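You operate a simulated robot arm through the tools that you are given. There is no shell and no other tool. Be economical: measure what you need, move in short steps, check, and stop when the job is done.

The job below is to be done with a simulated robot arm. You get a single attempt, and the scene is never put back.

Task
Stand the silver pen in its holder and cap both pens.
Fine: the silver pen waits in the narrow silver tin; each cap clicks on to the pen of its colour; the purple pen and that tin stay where they are; harm nothing.

The check looks at the end state, three seconds after you hand in, the way a careful person would. Anything else that was tipped, shoved, dropped, spilled or broken makes it a failure. A push-on lid holds only when it is set on centred and level and pressed home; a screw cap is set on level and turned clockwise until tight.

Robot
A 6-joint arm with a fingered hand, fixed in place. Base frame: the origin is at the foot of the arm, x ahead of it, y to its left, z up; the work surface is at about z = 0.74. Lengths are in m, angles in degrees, forces in N, time in s.
With the tool pointing down near the work surface it reaches from about 0.24 to 0.68 m from the base axis. Its first joint turns from -166.0 to 166.0 degrees. Payload 4 kg.
The tool frame sits at the grasp point between the pads (the TCP): z along the fingers, y along the line on which they close. The tips reach 0.026 m beyond it. Largest opening 0.148 m; the body of the gripper starts 0.073 m behind the TCP. The gripper is a hand of 3 fingers: y runs from the thumb to the fingers, the wrist lies at [0, 0, -0.239] in the tool frame.
Orientation is told as [roll, pitch, yaw] about the base's x, y, z axes, in that order, counted from this pose: with the fingers straight down and closing along the base's y, the tool's x points along the base's -x, its y along +y and its z along -z.

Tools
- The arm moves only by the tool step_arm. Its argument "commands" is a list of rows, each an object of numbers (a shift or turn left out is 0): "x", "y", "z": the shift along the tool's x, y, z in m; "rx", "ry", "rz": the turn, a rotation vector about the tool's x, y, z in degrees. In form: [{"x": .., "y": .., "z": .., "rx": .., "ry": .., "rz": ..}, ...]. A call has 1 to 20 rows; each row shifts and turns the commanded pose from where the row before left it, along the tool's axes as they then stand. Each row takes 0.2 s and may step no farther than 0.05 m and 8.6 degrees from the row before; otherwise, the whole call is refused. Where a pose cannot be reached the arm comes as near as it can. A force on the tool above 40 N (or 10 N above the force at the start of the call, whichever is more), or a blocked arm, ends the call early, and 0.2 s more pass. In this call time passes only in rows, and 0.2 s behind the last. It gives the time, the measured TCP pose, the force on the tool (base axes), the opening and the grip force at its end, in the units of the frame above (readings bear some noise), with the torque about the TCP (base axes, N m) and any sound that the robot's microphone picked up, and new pictures: "views" is both (left out), scene, wrist or none.
- Cameras (640 x 400 px; columns grow to the right, rows downward): "scene" is fixed at [0.2204, 0.6498, 1.3346]; the picture's right is [-0.94, -0.34, 0.00], its down [-0.14, 0.40, -0.90] and it looks along [0.30, -0.85, -0.43] (base axes); focal length 332 px, centre (320, 200). "wrist" rides on the gripper at [0.068, -0.039, -0.09] in the tool frame; the picture's right is [0.50, 0.87, 0.00], its down [-0.66, 0.38, -0.65] and it looks along [-0.57, 0.33, 0.76] (tool axes); focal length 222 px, centre (320, 200). There is no depth. A picture from a camera that has moved, and an enlarged one, comes with that camera's place and axes in the base frame and with its lens.
- lift_body(by): slides the trunk up (or, below 0, down) by that many m; the arm rides with it, the base frame stays. It gives what a move gives, with no picture.
- move_fingers(finger1, finger2, thumb_bend): sets how far each is bent, from 0 (flat) to 1 (curled in); at 0.3 the hand is open as for a grip, at 0.7 the pads meet at the TCP. One left out holds its place. A second passes; each finger stops where it meets its share of the squeeze, and holds until it gets a number again. It is the only way to open and close the hand. It gives what a move gives, with no picture; readings hold the bend of each and the force on the fingers (four entries, about 0 where the hand has none), thumb and palm.
- inspect(camera, box): a new picture of the part [left, top, right, bottom] of that camera's present view, enlarged. It takes no simulated time.
- hand_in(): hands the job in; it is judged then, once.

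Work in short steps. Places have to be worked out from the pictures, the camera data and where the tool is seen: move nearer, look again, correct. Check each grasp and each placing, and mend what went wrong. You have 120 turns and 200 pictures in all, those below and enlarged ones among them. Open the gripper and draw the arm clear of the work before you hand the job in, unless the task says otherwise; then end with one line.

The tools are called after ">>>" as name(argument=value, ...) on one line, values as JSON. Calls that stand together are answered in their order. step_arm: Moves the arm, as the interface text tells. Its arguments: {"type":"object","properties":{"commands":{"type":"array","items":{"type":"object","properties":{"x":{"type":"number"},"y":{"type":"number"},"z":{"type":"number"},"rx":{"type":"number"},"ry":{"type":"number"},"rz":{"type":"number"}}}},"views":{"type":"string","enum":["both","scene","wrist","none"]}},"required":["commands"]} The other tools are called the same way: lift_body (by) slides the trunk up or down; move_fingers (finger1, finger2, thumb_bend) moves the fingers one by one; inspect (camera, box) takes an enlarged picture of a part of a camera's view; hand_in () hands the job in.

At the start:

```text
clock: 0.0
ee_pos: [0.3818, -0.2471, 1.0782]
ee_rot: [0.0, -0.1, 0.0]
force: [-0.5, 0.2, 0.2]
torque: [0.0, 0.03, 0.02]
grip_width: 0.1478
finger_force: 0.0
shape: jaw
bend: [0.3, 0.3, 0.3]
finger forces: [0.0, 0.1, 0.0, 0.1, 0.1, 0.0]
trunk travel left (down, up): [-0.275, 0.042]
```

scene: 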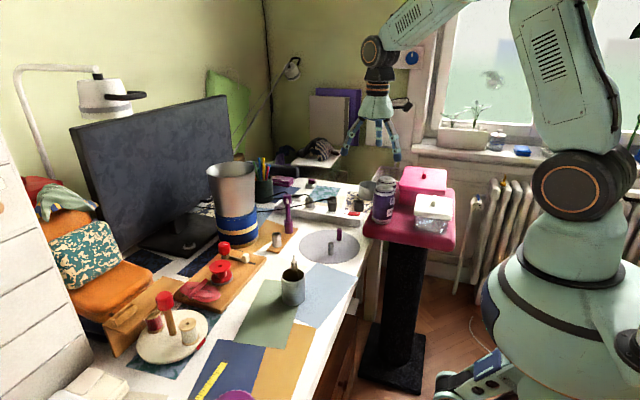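
wrist: 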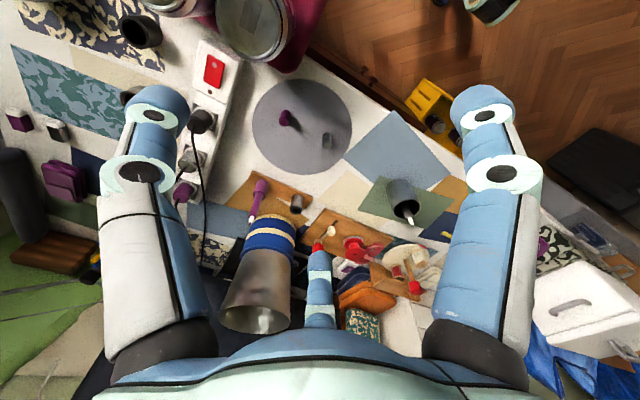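

The scene is cluttered, so I enlarge the scene camera around the table objects to identify pens, caps and the tin.

>>> inspect(camera="scene", box=[240, 180, 400, 280])

>>> inspect(camera="scene", box=[140, 230, 340, 355])

>>> inspect(camera="wrist", box=[220, 70, 460, 220])

```text
4.00 times, centred on (320, 230) of scene
camera zoom: at [0.2204, 0.6498, 1.3346], right [-0.94, -0.34, 0.0], down [-0.14, 0.4, -0.9], along [0.3, -0.85, -0.43], focal length 1328 px, centre (320, 80)
```

zoom: 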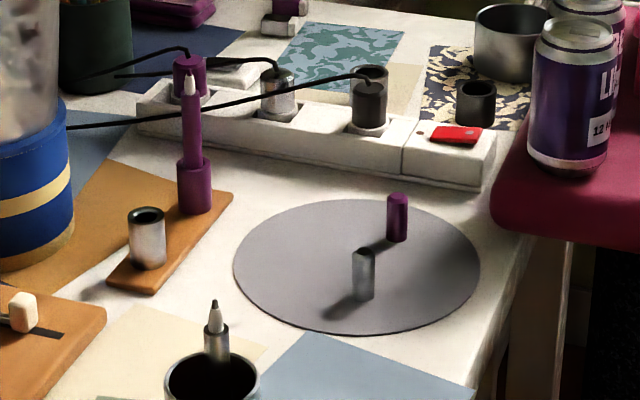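

```text
3.20 times, centred on (240, 292) of scene
camera zoom: at [0.2204, 0.6498, 1.3346], right [-0.94, -0.34, 0.0], down [-0.14, 0.4, -0.9], along [0.3, -0.85, -0.43], focal length 1062 px, centre (576, -96)
```

zoom: 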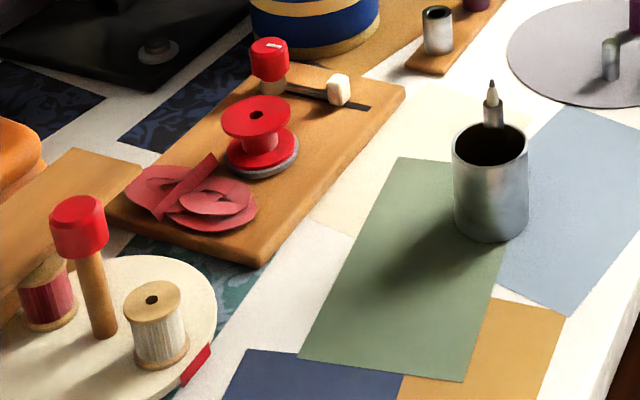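

```text
2.67 times, centred on (340, 145) of wrist
camera zoom: at [0.3169, -0.2848, 1.1688], right [-0.5, 0.87, 0.0], down [0.66, 0.38, 0.65], along [0.57, 0.33, -0.76], focal length 592 px, centre (267, 347)
```

zoom: 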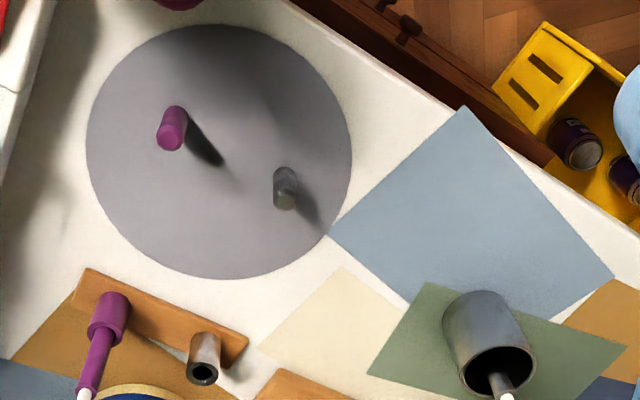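

Silver pen stands nib-up in the wide cup (~(0.50, 0.05)); narrow tin ~(0.643,-0.139); purple pen ~(0.642,-0.226); caps ~(0.472,-0.163) and (0.472,-0.253). I move over the cup, high, to look closer.

>>> step_arm(commands=[{"x": -0.0125, "y": 0.036, "z": 0.006}, {"x": -0.0125, "y": 0.036, "z": 0.006}, {"x": -0.0125, "y": 0.036, "z": 0.006}, {"x": -0.0125, "y": 0.036, "z": 0.006}, {"x": -0.0125, "y": 0.036, "z": 0.006}, {"x": -0.0125, "y": 0.036, "z": 0.006}, {"x": -0.0125, "y": 0.036, "z": 0.006}, {"x": -0.0125, "y": 0.036, "z": 0.006}])

```text
clock: 1.8
ee_pos: [0.4828, 0.0398, 1.0317]
ee_rot: [0.0, 0.1, 0.0]
force: [-0.4, -0.4, 0.6]
torque: [-0.01, -0.01, 0.0]
grip_width: 0.1478
finger_force: 0.0
shape: jaw
bend: [0.3, 0.3, 0.3]
finger forces: [0.0, 0.1, 0.0, 0.1, 0.1, 0.0]
trunk travel left (down, up): [-0.275, 0.042]
camera wrist: at [0.418, 0.0018, 1.1216], right [-0.5, 0.87, 0.0], down [0.66, 0.38, 0.65], along [0.57, 0.33, -0.76], focal length 222 px, centre (320, 200)
```

scene: 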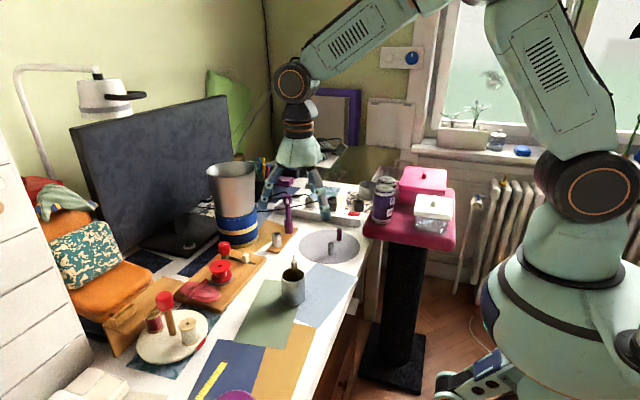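
wrist: 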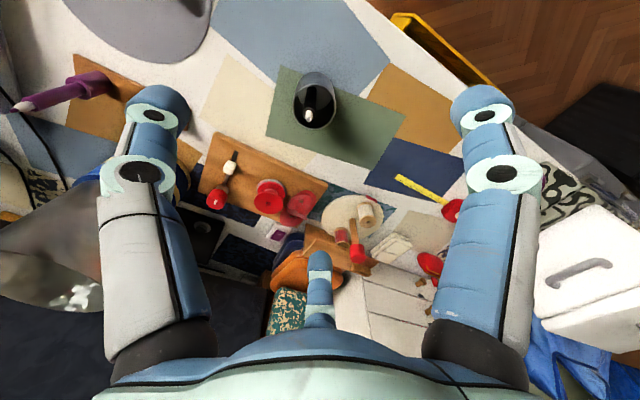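

The cup is confirmed near (0.503, 0.045). I enlarge it from both cameras to see the pen's lean.

>>> inspect(camera="wrist", box=[272, 60, 368, 140])

>>> inspect(camera="scene", box=[260, 245, 324, 309])

>>> inspect(camera="scene", box=[260, 185, 360, 265])

```text
5.00 times, centred on (320, 100) of wrist
camera zoom: at [0.418, 0.0018, 1.1216], right [-0.5, 0.87, 0.0], down [0.66, 0.38, 0.65], along [0.57, 0.33, -0.76], focal length 1111 px, centre (320, 700)
```

zoom: 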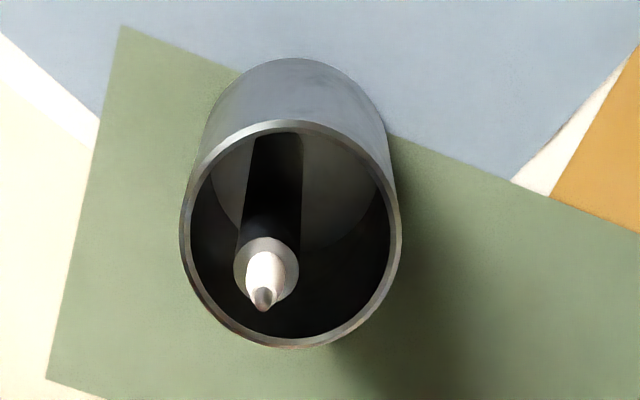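

```text
6.25 times, centred on (292, 277) of scene
camera zoom: at [0.2204, 0.6498, 1.3346], right [-0.94, -0.34, 0.0], down [-0.14, 0.4, -0.9], along [0.3, -0.85, -0.43], focal length 2075 px, centre (495, -281)
```

zoom: 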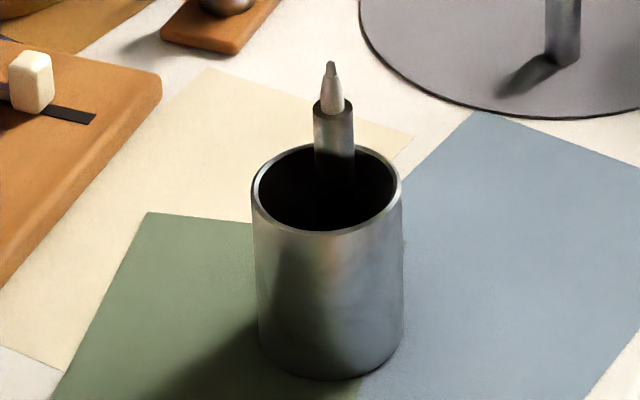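

```text
5.00 times, centred on (310, 225) of scene
camera zoom: at [0.2204, 0.6498, 1.3346], right [-0.94, -0.34, 0.0], down [-0.14, 0.4, -0.9], along [0.3, -0.85, -0.43], focal length 1660 px, centre (370, 75)
```

zoom: 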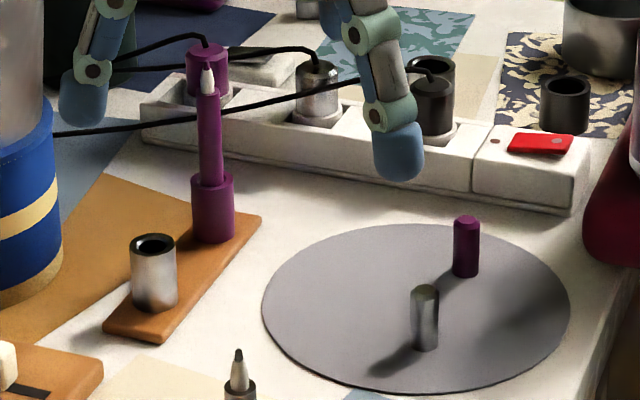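

With refined axes I get: silver pen upright at (0.509, 0.039), shoulder z≈0.845, tip 0.866; cup rim z 0.811. To learn the finger geometry, I close the hand here in free air and look.

>>> move_fingers(finger1=0.65, finger2=0.65, thumb_bend=0.65)

>>> inspect(camera="wrist", box=[80, 0, 560, 400])

>>> inspect(camera="scene", box=[250, 120, 350, 260])

```text
clock: 2.8
ee_pos: [0.4841, 0.0374, 1.0324]
ee_rot: [0.0, 0.0, 0.0]
force: [0.0, -0.2, -0.3]
torque: [-0.03, -0.03, -0.03]
grip_width: 0.0144
finger_force: 0.0
shape: fingers
bend: [0.65, 0.65, 0.65]
finger forces: [0.1, 0.0, 0.0, 0.0, 0.1, 0.0]
trunk travel left (down, up): [-0.275, 0.042]
```

```text
1.00 times, centred on (320, 200) of wrist (not enlarged: the box is as wide or as high as the picture)
camera zoom: at [0.4176, 0.0007, 1.1219], right [-0.5, 0.87, 0.0], down [0.66, 0.38, 0.65], along [0.57, 0.33, -0.76], focal length 222 px, centre (320, 200)
```

zoom: 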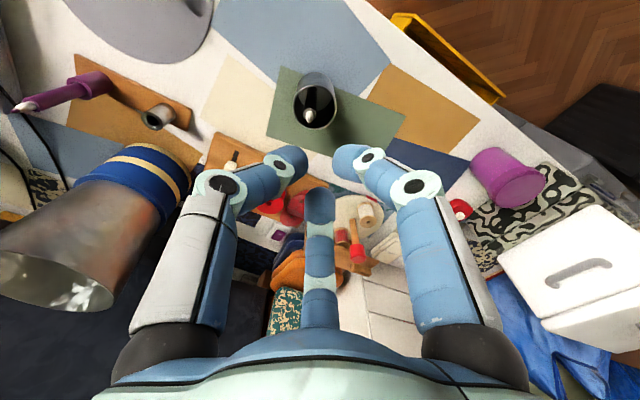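

```text
2.86 times, centred on (300, 190) of scene
camera zoom: at [0.2204, 0.6498, 1.3346], right [-0.94, -0.34, 0.0], down [-0.14, 0.4, -0.9], along [0.3, -0.85, -0.43], focal length 949 px, centre (377, 229)
```

zoom: 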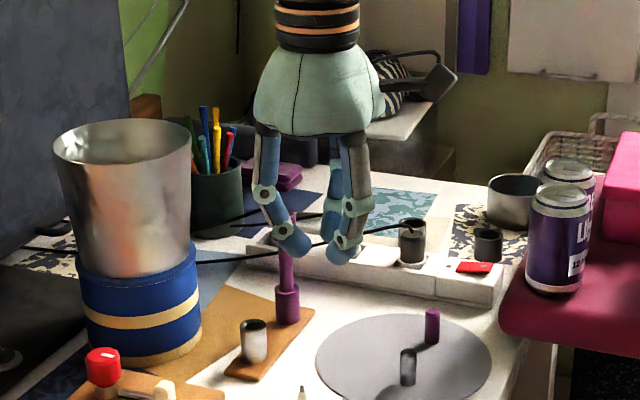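

Thumb sits on tool −y and the two fingers on +y, spread in x. I need their spacing precisely to know whether a 16 mm pen is held by both.

>>> inspect(camera="wrist", box=[220, 110, 420, 235])

>>> inspect(camera="scene", box=[325, 160, 395, 225])

```text
3.20 times, centred on (320, 172) of wrist
camera zoom: at [0.4176, 0.0007, 1.1219], right [-0.5, 0.87, 0.0], down [0.66, 0.38, 0.65], along [0.57, 0.33, -0.76], focal length 711 px, centre (320, 288)
```

zoom: 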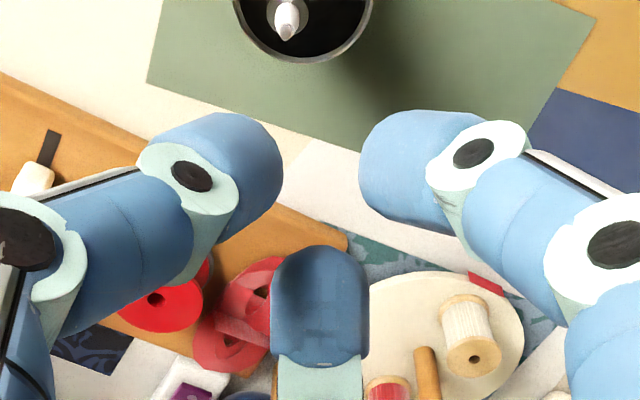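

```text
6.15 times, centred on (360, 192) of scene
camera zoom: at [0.2204, 0.6498, 1.3346], right [-0.94, -0.34, 0.0], down [-0.14, 0.4, -0.9], along [0.3, -0.85, -0.43], focal length 2043 px, centre (74, 246)
```

zoom: 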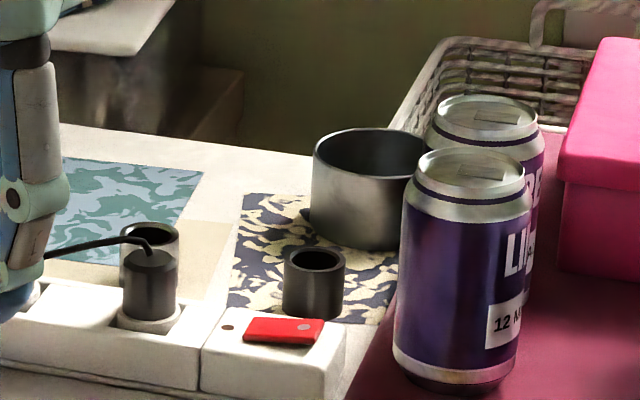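

The hand is a radial three-finger gripper, self-centring — good for pens and caps. I open it partly and move over the silver pen, stopping at z≈0.90 to check alignment.

>>> move_fingers(finger1=0.54, finger2=0.54, thumb_bend=0.54)

>>> step_arm(commands=[{"x": -0.013, "z": 0.03}, {"x": -0.013, "z": 0.03}, {"z": 0.04}, {"z": 0.03}, {}])

```text
clock: 3.8
ee_pos: [0.4842, 0.0391, 1.0315]
ee_rot: [0.0, -0.1, -0.1]
force: [-0.8, -0.4, 0.1]
torque: [-0.02, 0.01, -0.01]
grip_width: 0.0484
finger_force: 0.0
shape: fingers
bend: [0.54, 0.54, 0.54]
finger forces: [0.1, 0.0, 0.0, 0.0, 0.1, 0.0]
trunk travel left (down, up): [-0.275, 0.042]
```

```text
clock: 5.0
ee_pos: [0.5093, 0.0403, 0.9004]
ee_rot: [0.1, 0.1, 0.0]
force: [0.2, 0.7, 0.2]
torque: [-0.01, -0.02, -0.01]
grip_width: 0.0482
finger_force: 0.0
shape: fingers
bend: [0.54, 0.54, 0.54]
finger forces: [0.0, 0.0, 0.0, 0.0, 0.1, 0.0]
trunk travel left (down, up): [-0.275, 0.042]
camera wrist: at [0.4427, 0.0028, 0.9908], right [-0.5, 0.87, 0.0], down [0.66, 0.38, 0.65], along [0.57, 0.33, -0.76], focal length 222 px, centre (320, 200)
```

scene: 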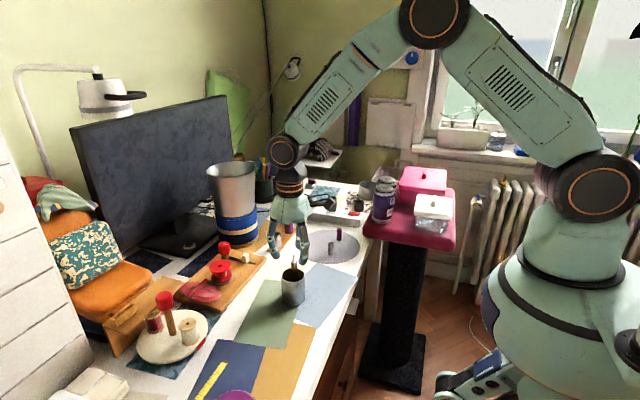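
wrist: 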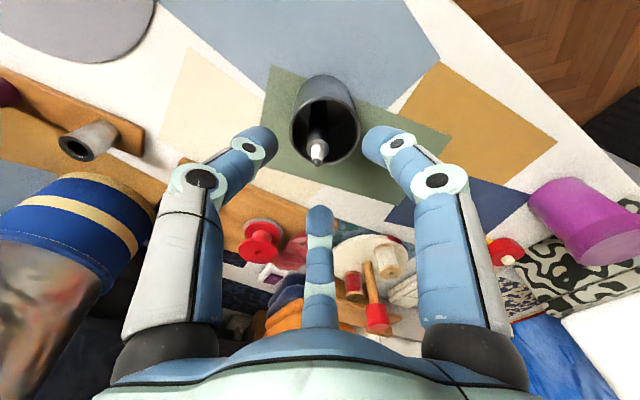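

Pen tip appears nearly on the axis; zoom to refine.

>>> inspect(camera="wrist", box=[280, 65, 360, 175])

>>> inspect(camera="scene", box=[255, 190, 335, 310])

```text
3.64 times, centred on (320, 120) of wrist
camera zoom: at [0.4427, 0.0028, 0.9908], right [-0.5, 0.87, 0.0], down [0.66, 0.38, 0.65], along [0.57, 0.33, -0.76], focal length 808 px, centre (320, 491)
```

zoom: 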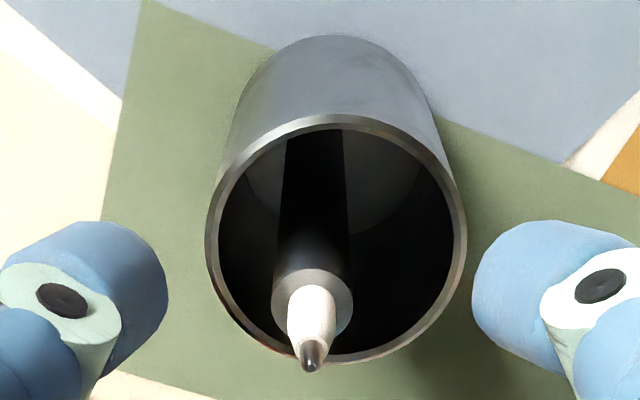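

```text
3.33 times, centred on (295, 250) of scene
camera zoom: at [0.2204, 0.6498, 1.3346], right [-0.94, -0.34, 0.0], down [-0.14, 0.4, -0.9], along [0.3, -0.85, -0.43], focal length 1107 px, centre (403, 33)
```

zoom: 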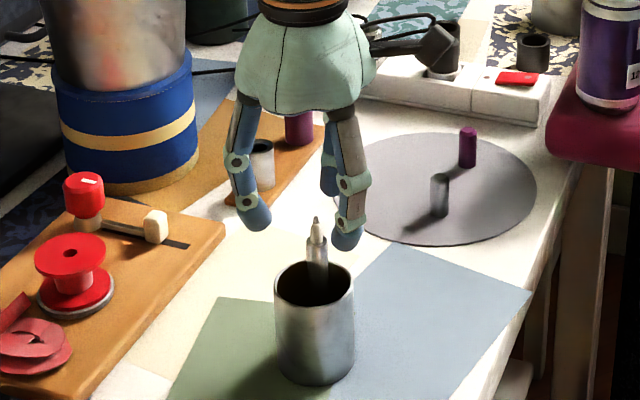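

Only ~1.5 mm off; I correct and descend to z≈0.843 (tips just above the cup rim).

>>> step_arm(commands=[{"x": -0.0008, "y": -0.0013, "z": 0.02}, {"z": 0.02}, {"z": 0.016}, {}])

>>> inspect(camera="scene", box=[255, 200, 335, 310])

```text
clock: 6.0
ee_pos: [0.5095, 0.0397, 0.8454]
ee_rot: [0.1, 0.0, -0.1]
force: [0.3, -0.4, 0.5]
torque: [-0.03, 0.03, 0.01]
grip_width: 0.0488
finger_force: 0.2
shape: fingers
bend: [0.54, 0.54, 0.54]
finger forces: [0.3, 0.1, 0.0, 0.0, 0.0, 0.0]
trunk travel left (down, up): [-0.275, 0.042]
camera wrist: at [0.4434, 0.0012, 0.9348], right [-0.5, 0.87, 0.0], down [0.66, 0.38, 0.65], along [0.57, 0.33, -0.76], focal length 222 px, centre (320, 200)
```

scene: 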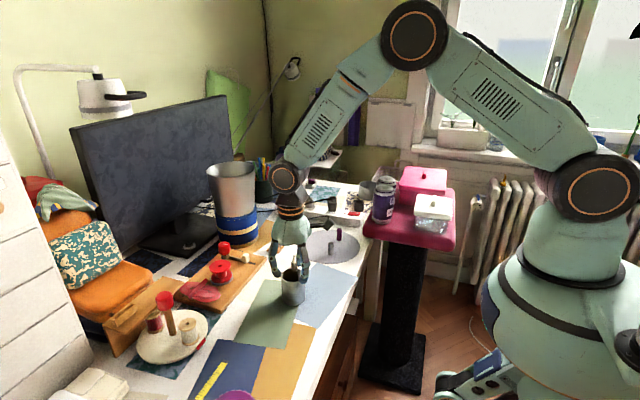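
wrist: 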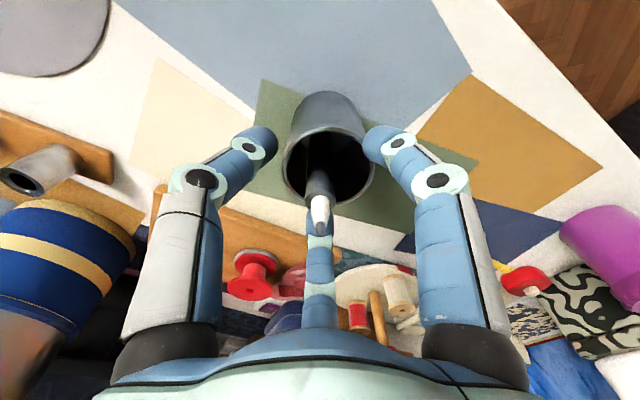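

```text
3.64 times, centred on (295, 255) of scene
camera zoom: at [0.2204, 0.6498, 1.3346], right [-0.94, -0.34, 0.0], down [-0.14, 0.4, -0.9], along [0.3, -0.85, -0.43], focal length 1207 px, centre (411, 0)
```

zoom: 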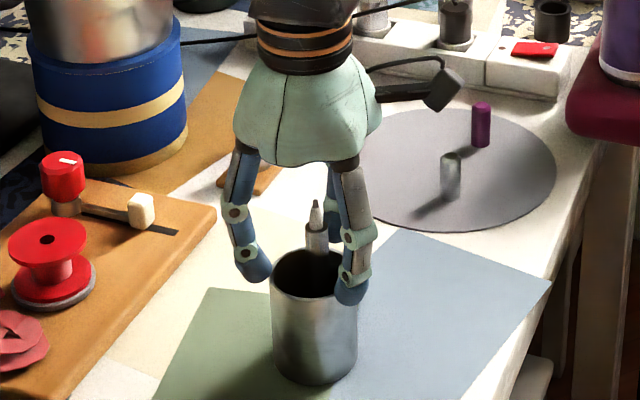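

Finger 1 reads a faint 0.3 N; I raise 3 mm to keep clear of the rim, then close.

>>> step_arm(commands=[{"z": -0.003}], views="none")

>>> move_fingers(finger1=0.72, finger2=0.72, thumb_bend=0.72)

>>> inspect(camera="scene", box=[255, 200, 335, 310])

>>> inspect(camera="wrist", box=[240, 80, 400, 260])

```text
clock: 6.4
ee_pos: [0.5106, 0.0396, 0.8464]
ee_rot: [0.0, 0.0, 0.0]
force: [0.9, 0.1, 0.1]
torque: [0.0, 0.03, 0.01]
grip_width: 0.0489
finger_force: 0.2
shape: fingers
bend: [0.54, 0.54, 0.54]
finger forces: [0.0, 0.0, 0.0, 0.0, 0.0, 0.1]
trunk travel left (down, up): [-0.275, 0.042]
```

```text
clock: 7.4
ee_pos: [0.5096, 0.0393, 0.8473]
ee_rot: [0.0, 0.0, 0.0]
force: [0.3, -2.1, -0.4]
torque: [-0.01, -0.01, -0.01]
grip_width: 0.0084
finger_force: 8.7
shape: fingers
bend: [0.66, 0.66, 0.69]
finger forces: [6.0, 5.7, 0.0, 0.1, 5.5, 0.0]
trunk travel left (down, up): [-0.275, 0.042]
```

```text
3.64 times, centred on (295, 255) of scene
camera zoom: at [0.2204, 0.6498, 1.3346], right [-0.94, -0.34, 0.0], down [-0.14, 0.4, -0.9], along [0.3, -0.85, -0.43], focal length 1207 px, centre (411, 0)
```

zoom: 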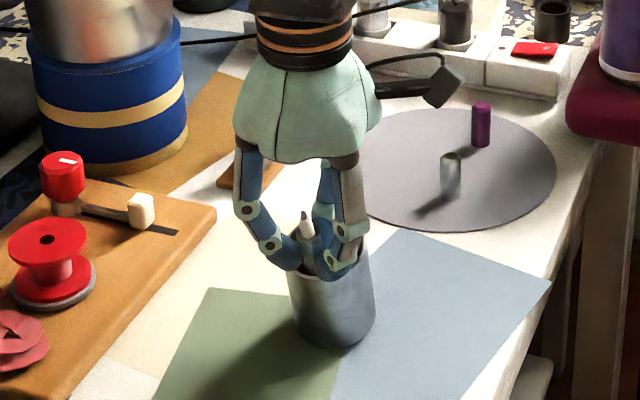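

```text
2.22 times, centred on (320, 170) of wrist
camera zoom: at [0.4434, 0.0014, 0.9376], right [-0.5, 0.87, 0.0], down [0.66, 0.38, 0.65], along [0.57, 0.33, -0.76], focal length 494 px, centre (320, 267)
```

zoom: 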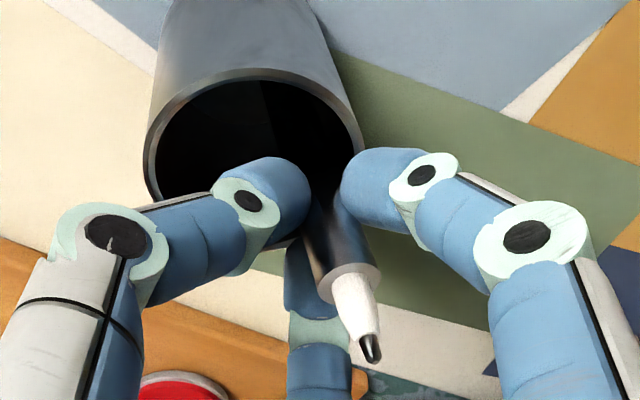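

The fingertips reached lower than expected: the cup was pushed ~4 cm toward −y (still upright), and the pen is held at the tips, leaning ~17°. I'll lift the pen out gently, then later restore the cup to (0.510, 0.046).

>>> step_arm(commands=[{"z": -0.01}, {"z": -0.01}, {"z": -0.01}])

>>> inspect(camera="scene", box=[255, 200, 335, 310])

```text
clock: 8.2
ee_pos: [0.5087, 0.0391, 0.8777]
ee_rot: [0.1, 0.0, 0.0]
force: [-0.7, 0.2, 0.4]
torque: [0.0, 0.01, -0.02]
grip_width: 0.0082
finger_force: 8.7
shape: fingers
bend: [0.66, 0.66, 0.69]
finger forces: [6.1, 5.5, 0.0, 0.0, 5.4, 0.0]
trunk travel left (down, up): [-0.275, 0.042]
camera wrist: at [0.4435, 0.002, 0.9679], right [-0.5, 0.87, 0.0], down [0.66, 0.38, 0.65], along [0.57, 0.33, -0.76], focal length 222 px, centre (320, 200)
```

scene: 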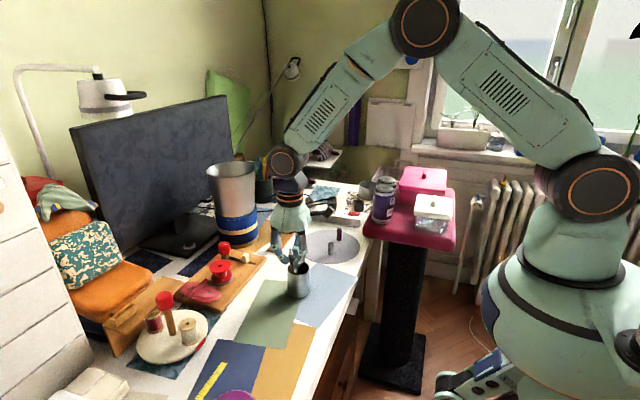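
wrist: 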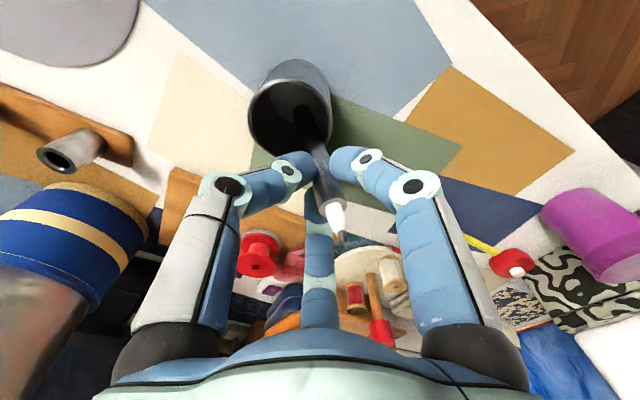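

```text
3.64 times, centred on (295, 255) of scene
camera zoom: at [0.2204, 0.6498, 1.3346], right [-0.94, -0.34, 0.0], down [-0.14, 0.4, -0.9], along [0.3, -0.85, -0.43], focal length 1207 px, centre (411, 0)
```

zoom: 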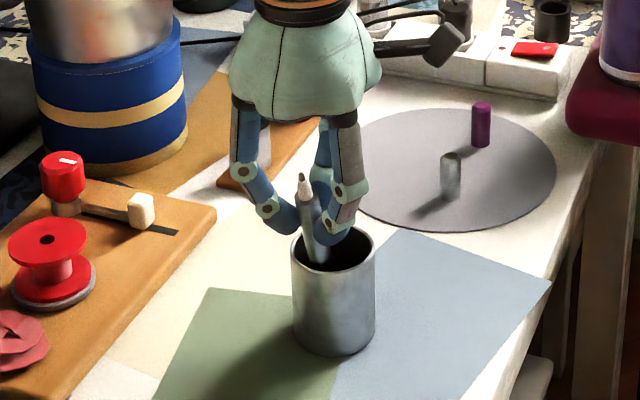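

Pen comes out cleanly, cup stays upright. Continue lifting clear.

>>> step_arm(commands=[{"z": -0.02}, {"z": -0.02}, {"z": -0.03}, {"z": -0.03}])

>>> inspect(camera="scene", box=[255, 160, 335, 310])

>>> inspect(camera="wrist", box=[240, 40, 400, 260])

```text
clock: 9.2
ee_pos: [0.5104, 0.0406, 0.9795]
ee_rot: [0.0, 0.0, 0.0]
force: [0.4, 0.9, -0.6]
torque: [-0.03, 0.01, 0.01]
grip_width: 0.0084
finger_force: 8.2
shape: fingers
bend: [0.66, 0.66, 0.69]
finger forces: [6.1, 5.6, 0.0, 0.0, 5.3, 0.0]
trunk travel left (down, up): [-0.275, 0.042]
camera wrist: at [0.4438, 0.0019, 1.0688], right [-0.5, 0.87, 0.0], down [0.66, 0.38, 0.65], along [0.57, 0.33, -0.76], focal length 222 px, centre (320, 200)
```

scene: 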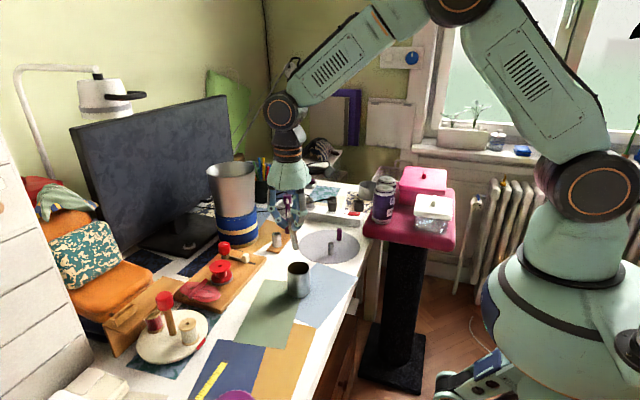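
wrist: 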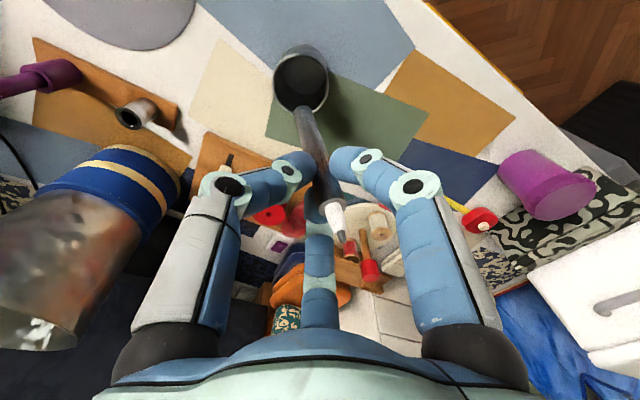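

```text
2.67 times, centred on (295, 235) of scene
camera zoom: at [0.2204, 0.6498, 1.3346], right [-0.94, -0.34, 0.0], down [-0.14, 0.4, -0.9], along [0.3, -0.85, -0.43], focal length 885 px, centre (387, 107)
```

zoom: 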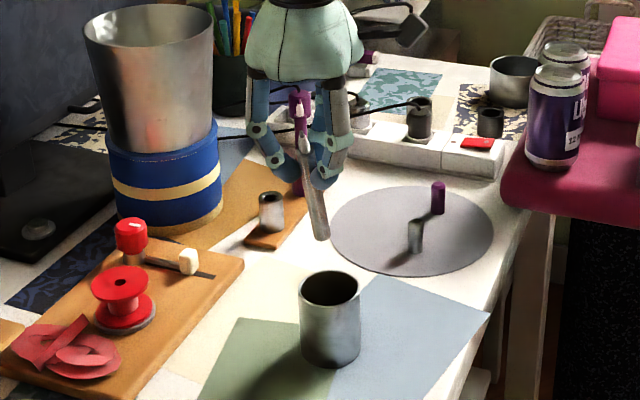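

```text
1.82 times, centred on (320, 150) of wrist
camera zoom: at [0.4438, 0.0019, 1.0688], right [-0.5, 0.87, 0.0], down [0.66, 0.38, 0.65], along [0.57, 0.33, -0.76], focal length 404 px, centre (320, 291)
```

zoom: 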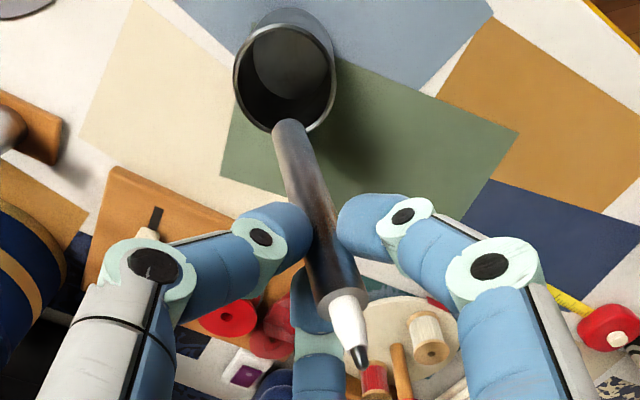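

Pen leans 13° in the grasp (about the tool x axis). I'll yaw the hand −90° so that correcting the lean tips the hand toward the base (helps reach), then level the pen.

>>> step_arm(commands=[{"rz": 8.2}, {"rz": 8.2}, {"rz": 8.2}, {"rz": 8.2}, {"rz": 8.2}, {"rz": 8.2}, {"rz": 8.2}, {"rz": 8.2}, {"rz": 8.2}, {"rz": 8.2}, {"rz": 8.0}, {"rx": -6.6}, {"rx": -6.6}])

>>> inspect(camera="scene", box=[255, 160, 335, 310])

>>> inspect(camera="wrist", box=[240, 40, 400, 260])

```text
clock: 12.0
ee_pos: [0.5099, 0.0397, 0.9789]
ee_rot: [13.2, 0.0, -90.0]
force: [0.5, 0.2, 0.4]
torque: [0.0, 0.0, 0.0]
grip_width: 0.0082
finger_force: 8.6
shape: fingers
bend: [0.66, 0.66, 0.69]
finger forces: [6.1, 5.8, 0.1, 0.0, 5.4, 0.0]
trunk travel left (down, up): [-0.275, 0.042]
camera wrist: at [0.4524, 0.1083, 1.0562], right [0.84, 0.5, 0.2], down [0.22, -0.66, 0.72], along [0.49, -0.57, -0.66], focal length 222 px, centre (320, 200)
```

scene: 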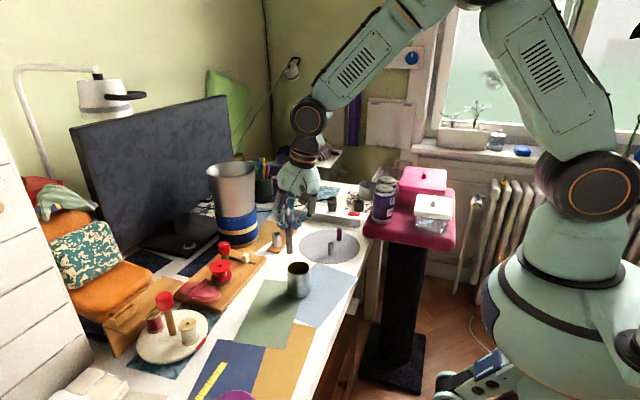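
wrist: 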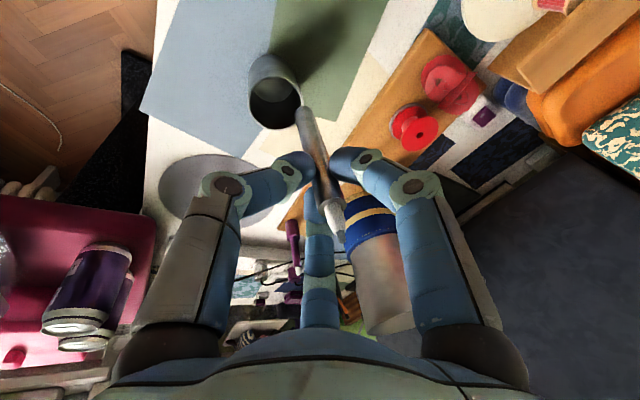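

```text
2.67 times, centred on (295, 235) of scene
camera zoom: at [0.2204, 0.6498, 1.3346], right [-0.94, -0.34, 0.0], down [-0.14, 0.4, -0.9], along [0.3, -0.85, -0.43], focal length 885 px, centre (387, 107)
```

zoom: 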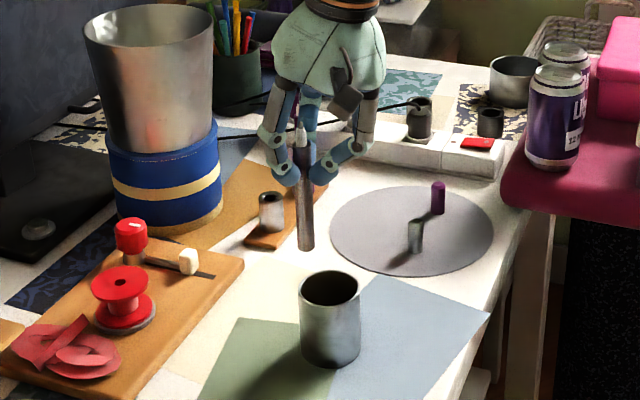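

```text
1.82 times, centred on (320, 150) of wrist
camera zoom: at [0.4524, 0.1083, 1.0562], right [0.84, 0.5, 0.2], down [0.22, -0.66, 0.72], along [0.49, -0.57, -0.66], focal length 404 px, centre (320, 291)
```

zoom: 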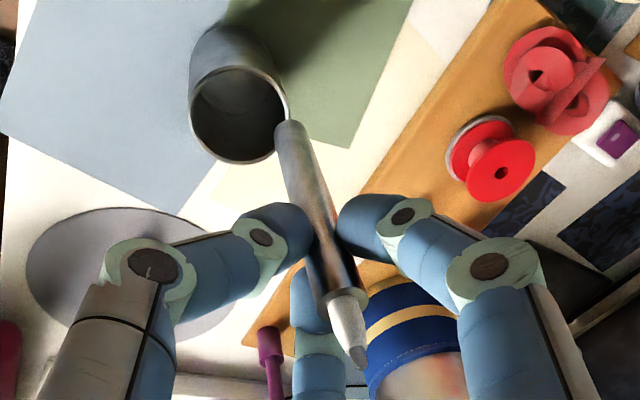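

Pen now is vertical within ~1°. Move so its foot hangs above the narrow tin (~0.651,−0.139), still high.

>>> step_arm(commands=[{"x": -0.03, "y": 0.02, "z": 0.0047}, {"x": -0.03, "y": 0.02, "z": 0.0047}, {"x": -0.03, "y": 0.02, "z": 0.0047}, {"x": -0.03, "y": 0.02, "z": 0.0047}, {"x": -0.03, "y": 0.02, "z": 0.0047}, {"x": -0.03, "y": 0.02, "z": 0.0047}, {}])

>>> inspect(camera="scene", box=[240, 150, 330, 270])

>>> inspect(camera="wrist", box=[240, 40, 400, 260])

```text
clock: 13.6
ee_pos: [0.633, -0.1386, 0.9771]
ee_rot: [13.1, 0.1, -90.1]
force: [-0.1, -1.1, 0.2]
torque: [-0.02, 0.03, 0.06]
grip_width: 0.0083
finger_force: 8.8
shape: fingers
bend: [0.66, 0.66, 0.69]
finger forces: [6.0, 5.8, 0.1, 0.0, 5.2, 0.0]
trunk travel left (down, up): [-0.275, 0.042]
camera wrist: at [0.5754, -0.0705, 1.0565], right [0.84, 0.5, 0.2], down [0.22, -0.66, 0.72], along [0.49, -0.57, -0.66], focal length 222 px, centre (320, 200)
```

scene: 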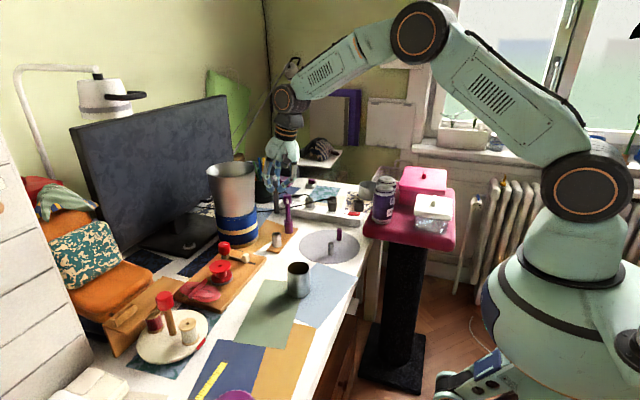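
wrist: 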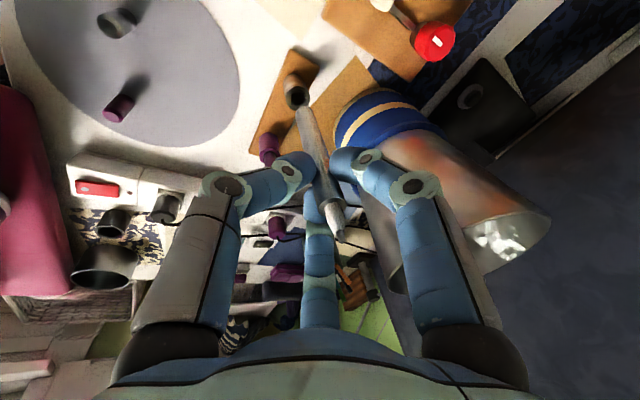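

```text
3.33 times, centred on (285, 210) of scene
camera zoom: at [0.2204, 0.6498, 1.3346], right [-0.94, -0.34, 0.0], down [-0.14, 0.4, -0.9], along [0.3, -0.85, -0.43], focal length 1107 px, centre (437, 167)
```

zoom: 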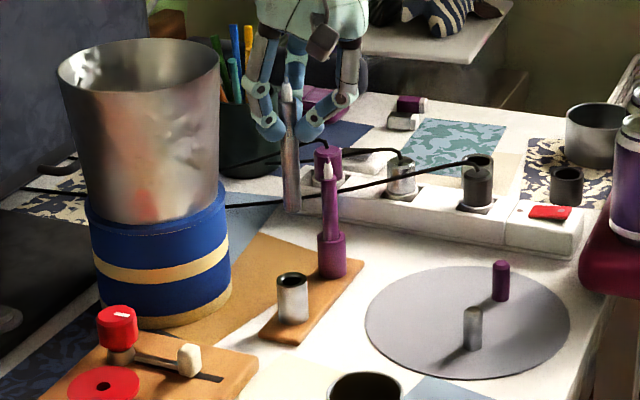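

```text
1.82 times, centred on (320, 150) of wrist
camera zoom: at [0.5754, -0.0705, 1.0565], right [0.84, 0.5, 0.2], down [0.22, -0.66, 0.72], along [0.49, -0.57, -0.66], focal length 404 px, centre (320, 291)
```

zoom: 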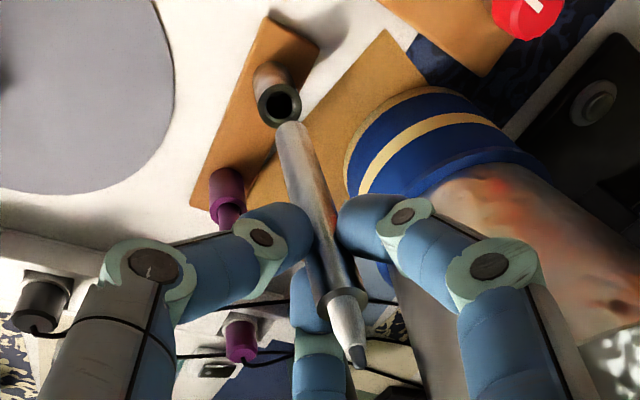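

Cross-checking with several earlier views gives the tin at (0.655, −0.155), rim z≈0.79. I shift the pen foot there and lower to ~2 cm above the rim.

>>> step_arm(commands=[{"x": -0.0175, "y": 0.0131, "z": 0.0031}, {"y": -0.0038, "z": 0.0162}, {"y": -0.0038, "z": 0.0162}, {"y": -0.0038, "z": 0.0163}, {}])

>>> inspect(camera="scene", box=[240, 170, 320, 270])

>>> inspect(camera="wrist", box=[250, 40, 370, 160])

```text
clock: 14.8
ee_pos: [0.6443, -0.159, 0.9261]
ee_rot: [13.2, 0.0, -90.0]
force: [0.0, 0.5, 0.5]
torque: [-0.01, 0.02, -0.05]
grip_width: 0.0081
finger_force: 8.6
shape: fingers
bend: [0.66, 0.66, 0.69]
finger forces: [6.0, 5.7, 0.0, 0.0, 5.1, 0.1]
trunk travel left (down, up): [-0.275, 0.042]
camera wrist: at [0.5881, -0.0893, 1.0052], right [0.84, 0.5, 0.2], down [0.22, -0.66, 0.72], along [0.49, -0.57, -0.66], focal length 222 px, centre (320, 200)
```

scene: 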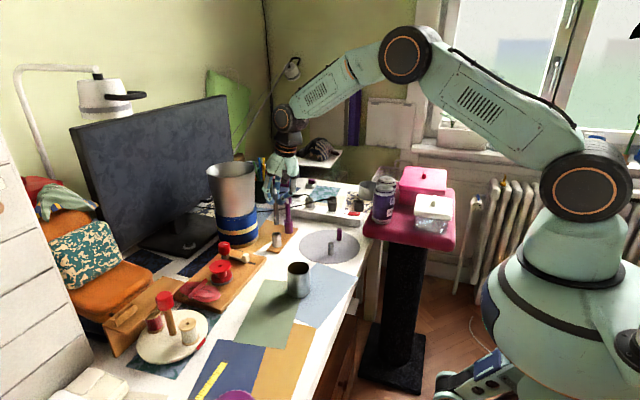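
wrist: 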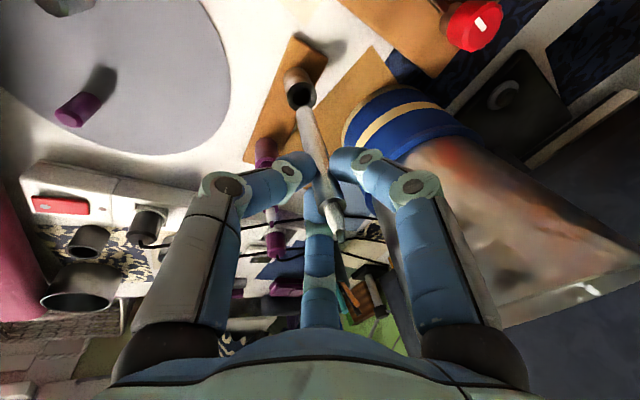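

```text
4.00 times, centred on (280, 220) of scene
camera zoom: at [0.2204, 0.6498, 1.3346], right [-0.94, -0.34, 0.0], down [-0.14, 0.4, -0.9], along [0.3, -0.85, -0.43], focal length 1328 px, centre (480, 120)
```

zoom: 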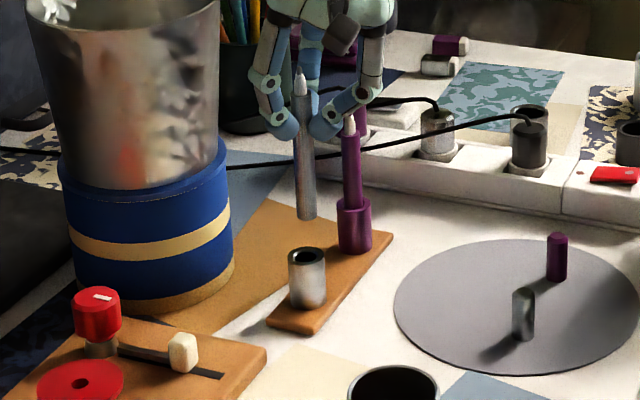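

```text
3.33 times, centred on (310, 100) of wrist
camera zoom: at [0.5881, -0.0893, 1.0052], right [0.84, 0.5, 0.2], down [0.22, -0.66, 0.72], along [0.49, -0.57, -0.66], focal length 740 px, centre (353, 533)
```

zoom: 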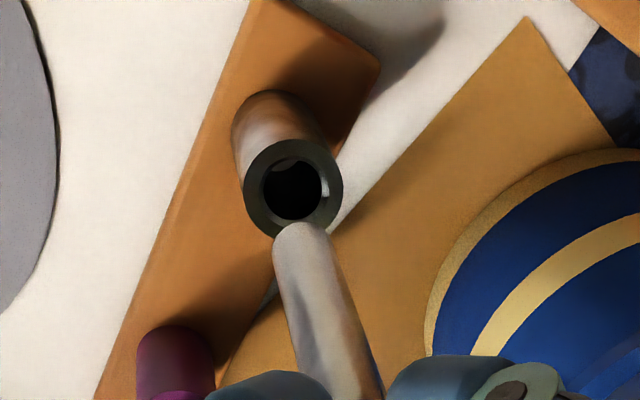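

Hole clearance is only ~1.4 mm. Residual error about (+2, +2) mm; I correct and lower to just above the rim.

>>> step_arm(commands=[{"x": 0.002, "y": -0.0006, "z": 0.0112}, {"y": -0.0023, "z": 0.0097}, {}], views="none")

>>> inspect(camera="scene", box=[260, 180, 300, 260])

>>> inspect(camera="wrist", box=[270, 60, 350, 140])

```text
clock: 15.6
ee_pos: [0.6472, -0.1559, 0.9053]
ee_rot: [13.2, 0.0, -89.9]
force: [0.7, 0.8, 0.3]
torque: [0.0, 0.03, -0.01]
grip_width: 0.0079
finger_force: 8.0
shape: fingers
bend: [0.66, 0.66, 0.69]
finger forces: [6.0, 5.7, 0.0, 0.1, 5.2, 0.0]
trunk travel left (down, up): [-0.275, 0.042]
```

```text
5.00 times, centred on (280, 220) of scene
camera zoom: at [0.2204, 0.6498, 1.3346], right [-0.94, -0.34, 0.0], down [-0.14, 0.4, -0.9], along [0.3, -0.85, -0.43], focal length 1660 px, centre (520, 100)
```

zoom: 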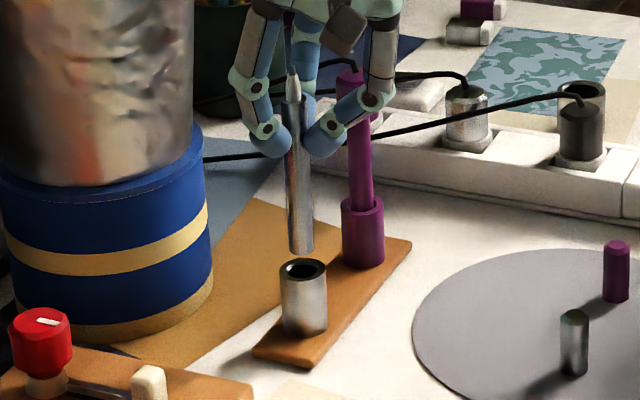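

```text
5.00 times, centred on (310, 100) of wrist
camera zoom: at [0.5901, -0.0877, 0.9845], right [0.84, 0.5, 0.2], down [0.22, -0.66, 0.72], along [0.49, -0.57, -0.66], focal length 1111 px, centre (370, 700)
```

zoom: 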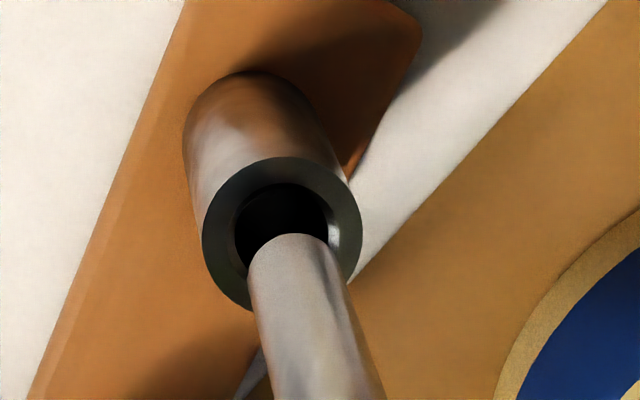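

Both views agree the pen foot is centred over the hole within ~0.5 mm, 15 mm above. Lower 22 mm and watch forces.

>>> step_arm(commands=[{"y": -0.00137, "z": 0.00584}, {"y": -0.00137, "z": 0.00584}, {"y": -0.00114, "z": 0.00487}, {"y": -0.00114, "z": 0.00487}], views="none")

>>> inspect(camera="scene", box=[260, 180, 300, 260])

>>> inspect(camera="wrist", box=[270, 70, 350, 150])

```text
clock: 16.6
ee_pos: [0.649, -0.1544, 0.8845]
ee_rot: [13.2, 0.0, -90.0]
force: [-0.1, 0.4, 0.2]
torque: [-0.01, -0.02, 0.02]
grip_width: 0.0077
finger_force: 8.4
shape: fingers
bend: [0.66, 0.66, 0.69]
finger forces: [6.0, 5.7, 0.0, 0.0, 5.2, 0.1]
trunk travel left (down, up): [-0.275, 0.042]
```

```text
5.00 times, centred on (280, 220) of scene
camera zoom: at [0.2204, 0.6498, 1.3346], right [-0.94, -0.34, 0.0], down [-0.14, 0.4, -0.9], along [0.3, -0.85, -0.43], focal length 1660 px, centre (520, 100)
```

zoom: 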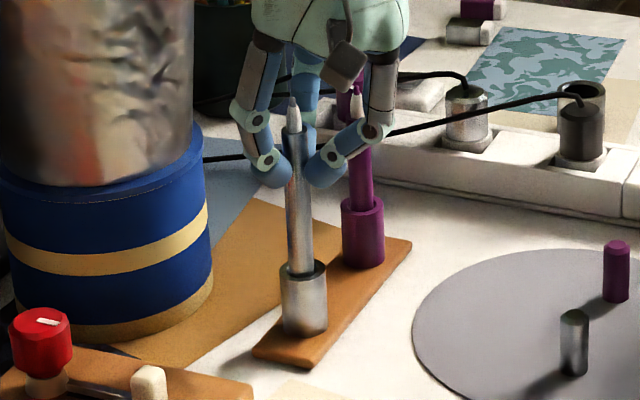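

```text
5.00 times, centred on (310, 110) of wrist
camera zoom: at [0.5908, -0.0874, 0.9636], right [0.84, 0.5, 0.2], down [0.22, -0.66, 0.72], along [0.49, -0.57, -0.66], focal length 1111 px, centre (370, 650)
```

zoom: 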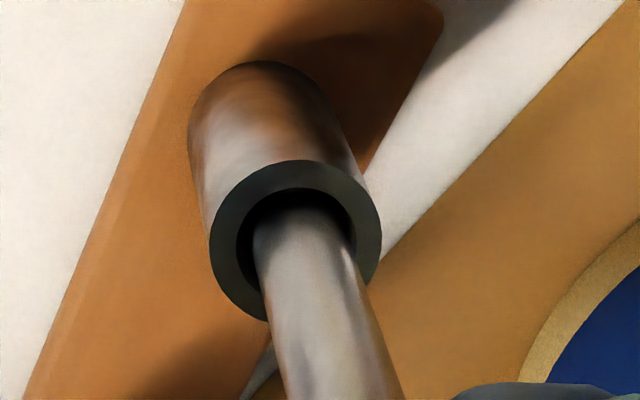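

Pen is entering cleanly with no force. Continue down 24 mm.

>>> step_arm(commands=[{"y": -0.00137, "z": 0.00584}, {"y": -0.00137, "z": 0.00584}, {"y": -0.00137, "z": 0.00584}, {"y": -0.00137, "z": 0.00584}], views="none")

>>> inspect(camera="scene", box=[260, 180, 300, 260])

```text
clock: 17.6
ee_pos: [0.6485, -0.1567, 0.8605]
ee_rot: [13.2, 0.0, -90.0]
force: [0.1, -0.6, -1.7]
torque: [0.01, 0.0, -0.02]
grip_width: 0.0081
finger_force: 8.0
shape: fingers
bend: [0.66, 0.66, 0.69]
finger forces: [6.0, 5.8, 0.0, 0.0, 5.2, 0.0]
trunk travel left (down, up): [-0.275, 0.042]
```

```text
5.00 times, centred on (280, 220) of scene
camera zoom: at [0.2204, 0.6498, 1.3346], right [-0.94, -0.34, 0.0], down [-0.14, 0.4, -0.9], along [0.3, -0.85, -0.43], focal length 1660 px, centre (520, 100)
```

zoom: 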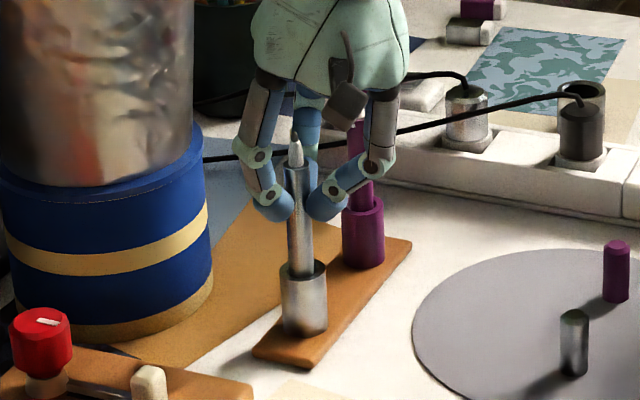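

Still light (1.7 N). A few more small steps until contact with the floor.

>>> step_arm(commands=[{"y": -0.00069, "z": 0.00292}, {"y": -0.00069, "z": 0.00292}], views="none")

>>> step_arm(commands=[{"y": -0.00046, "z": 0.00195}, {"y": -0.00046, "z": 0.00195}], views="none")

```text
clock: 18.2
ee_pos: [0.6485, -0.1543, 0.8538]
ee_rot: [13.2, 0.0, -90.0]
force: [0.1, -0.2, 0.2]
torque: [0.0, -0.03, -0.03]
grip_width: 0.0082
finger_force: 8.4
shape: fingers
bend: [0.66, 0.66, 0.69]
finger forces: [6.0, 5.8, 0.1, 0.0, 5.3, 0.1]
trunk travel left (down, up): [-0.275, 0.042]
```

```text
clock: 18.8
ee_pos: [0.6475, -0.1559, 0.8504]
ee_rot: [13.4, 0.0, -89.9]
force: [-0.8, -0.1, 6.1]
torque: [0.0, -0.02, 0.01]
grip_width: 0.0076
finger_force: 9.7
shape: fingers
bend: [0.65, 0.66, 0.69]
finger forces: [6.7, 6.5, 0.0, 0.1, 6.3, 0.0]
trunk travel left (down, up): [-0.275, 0.042]
```

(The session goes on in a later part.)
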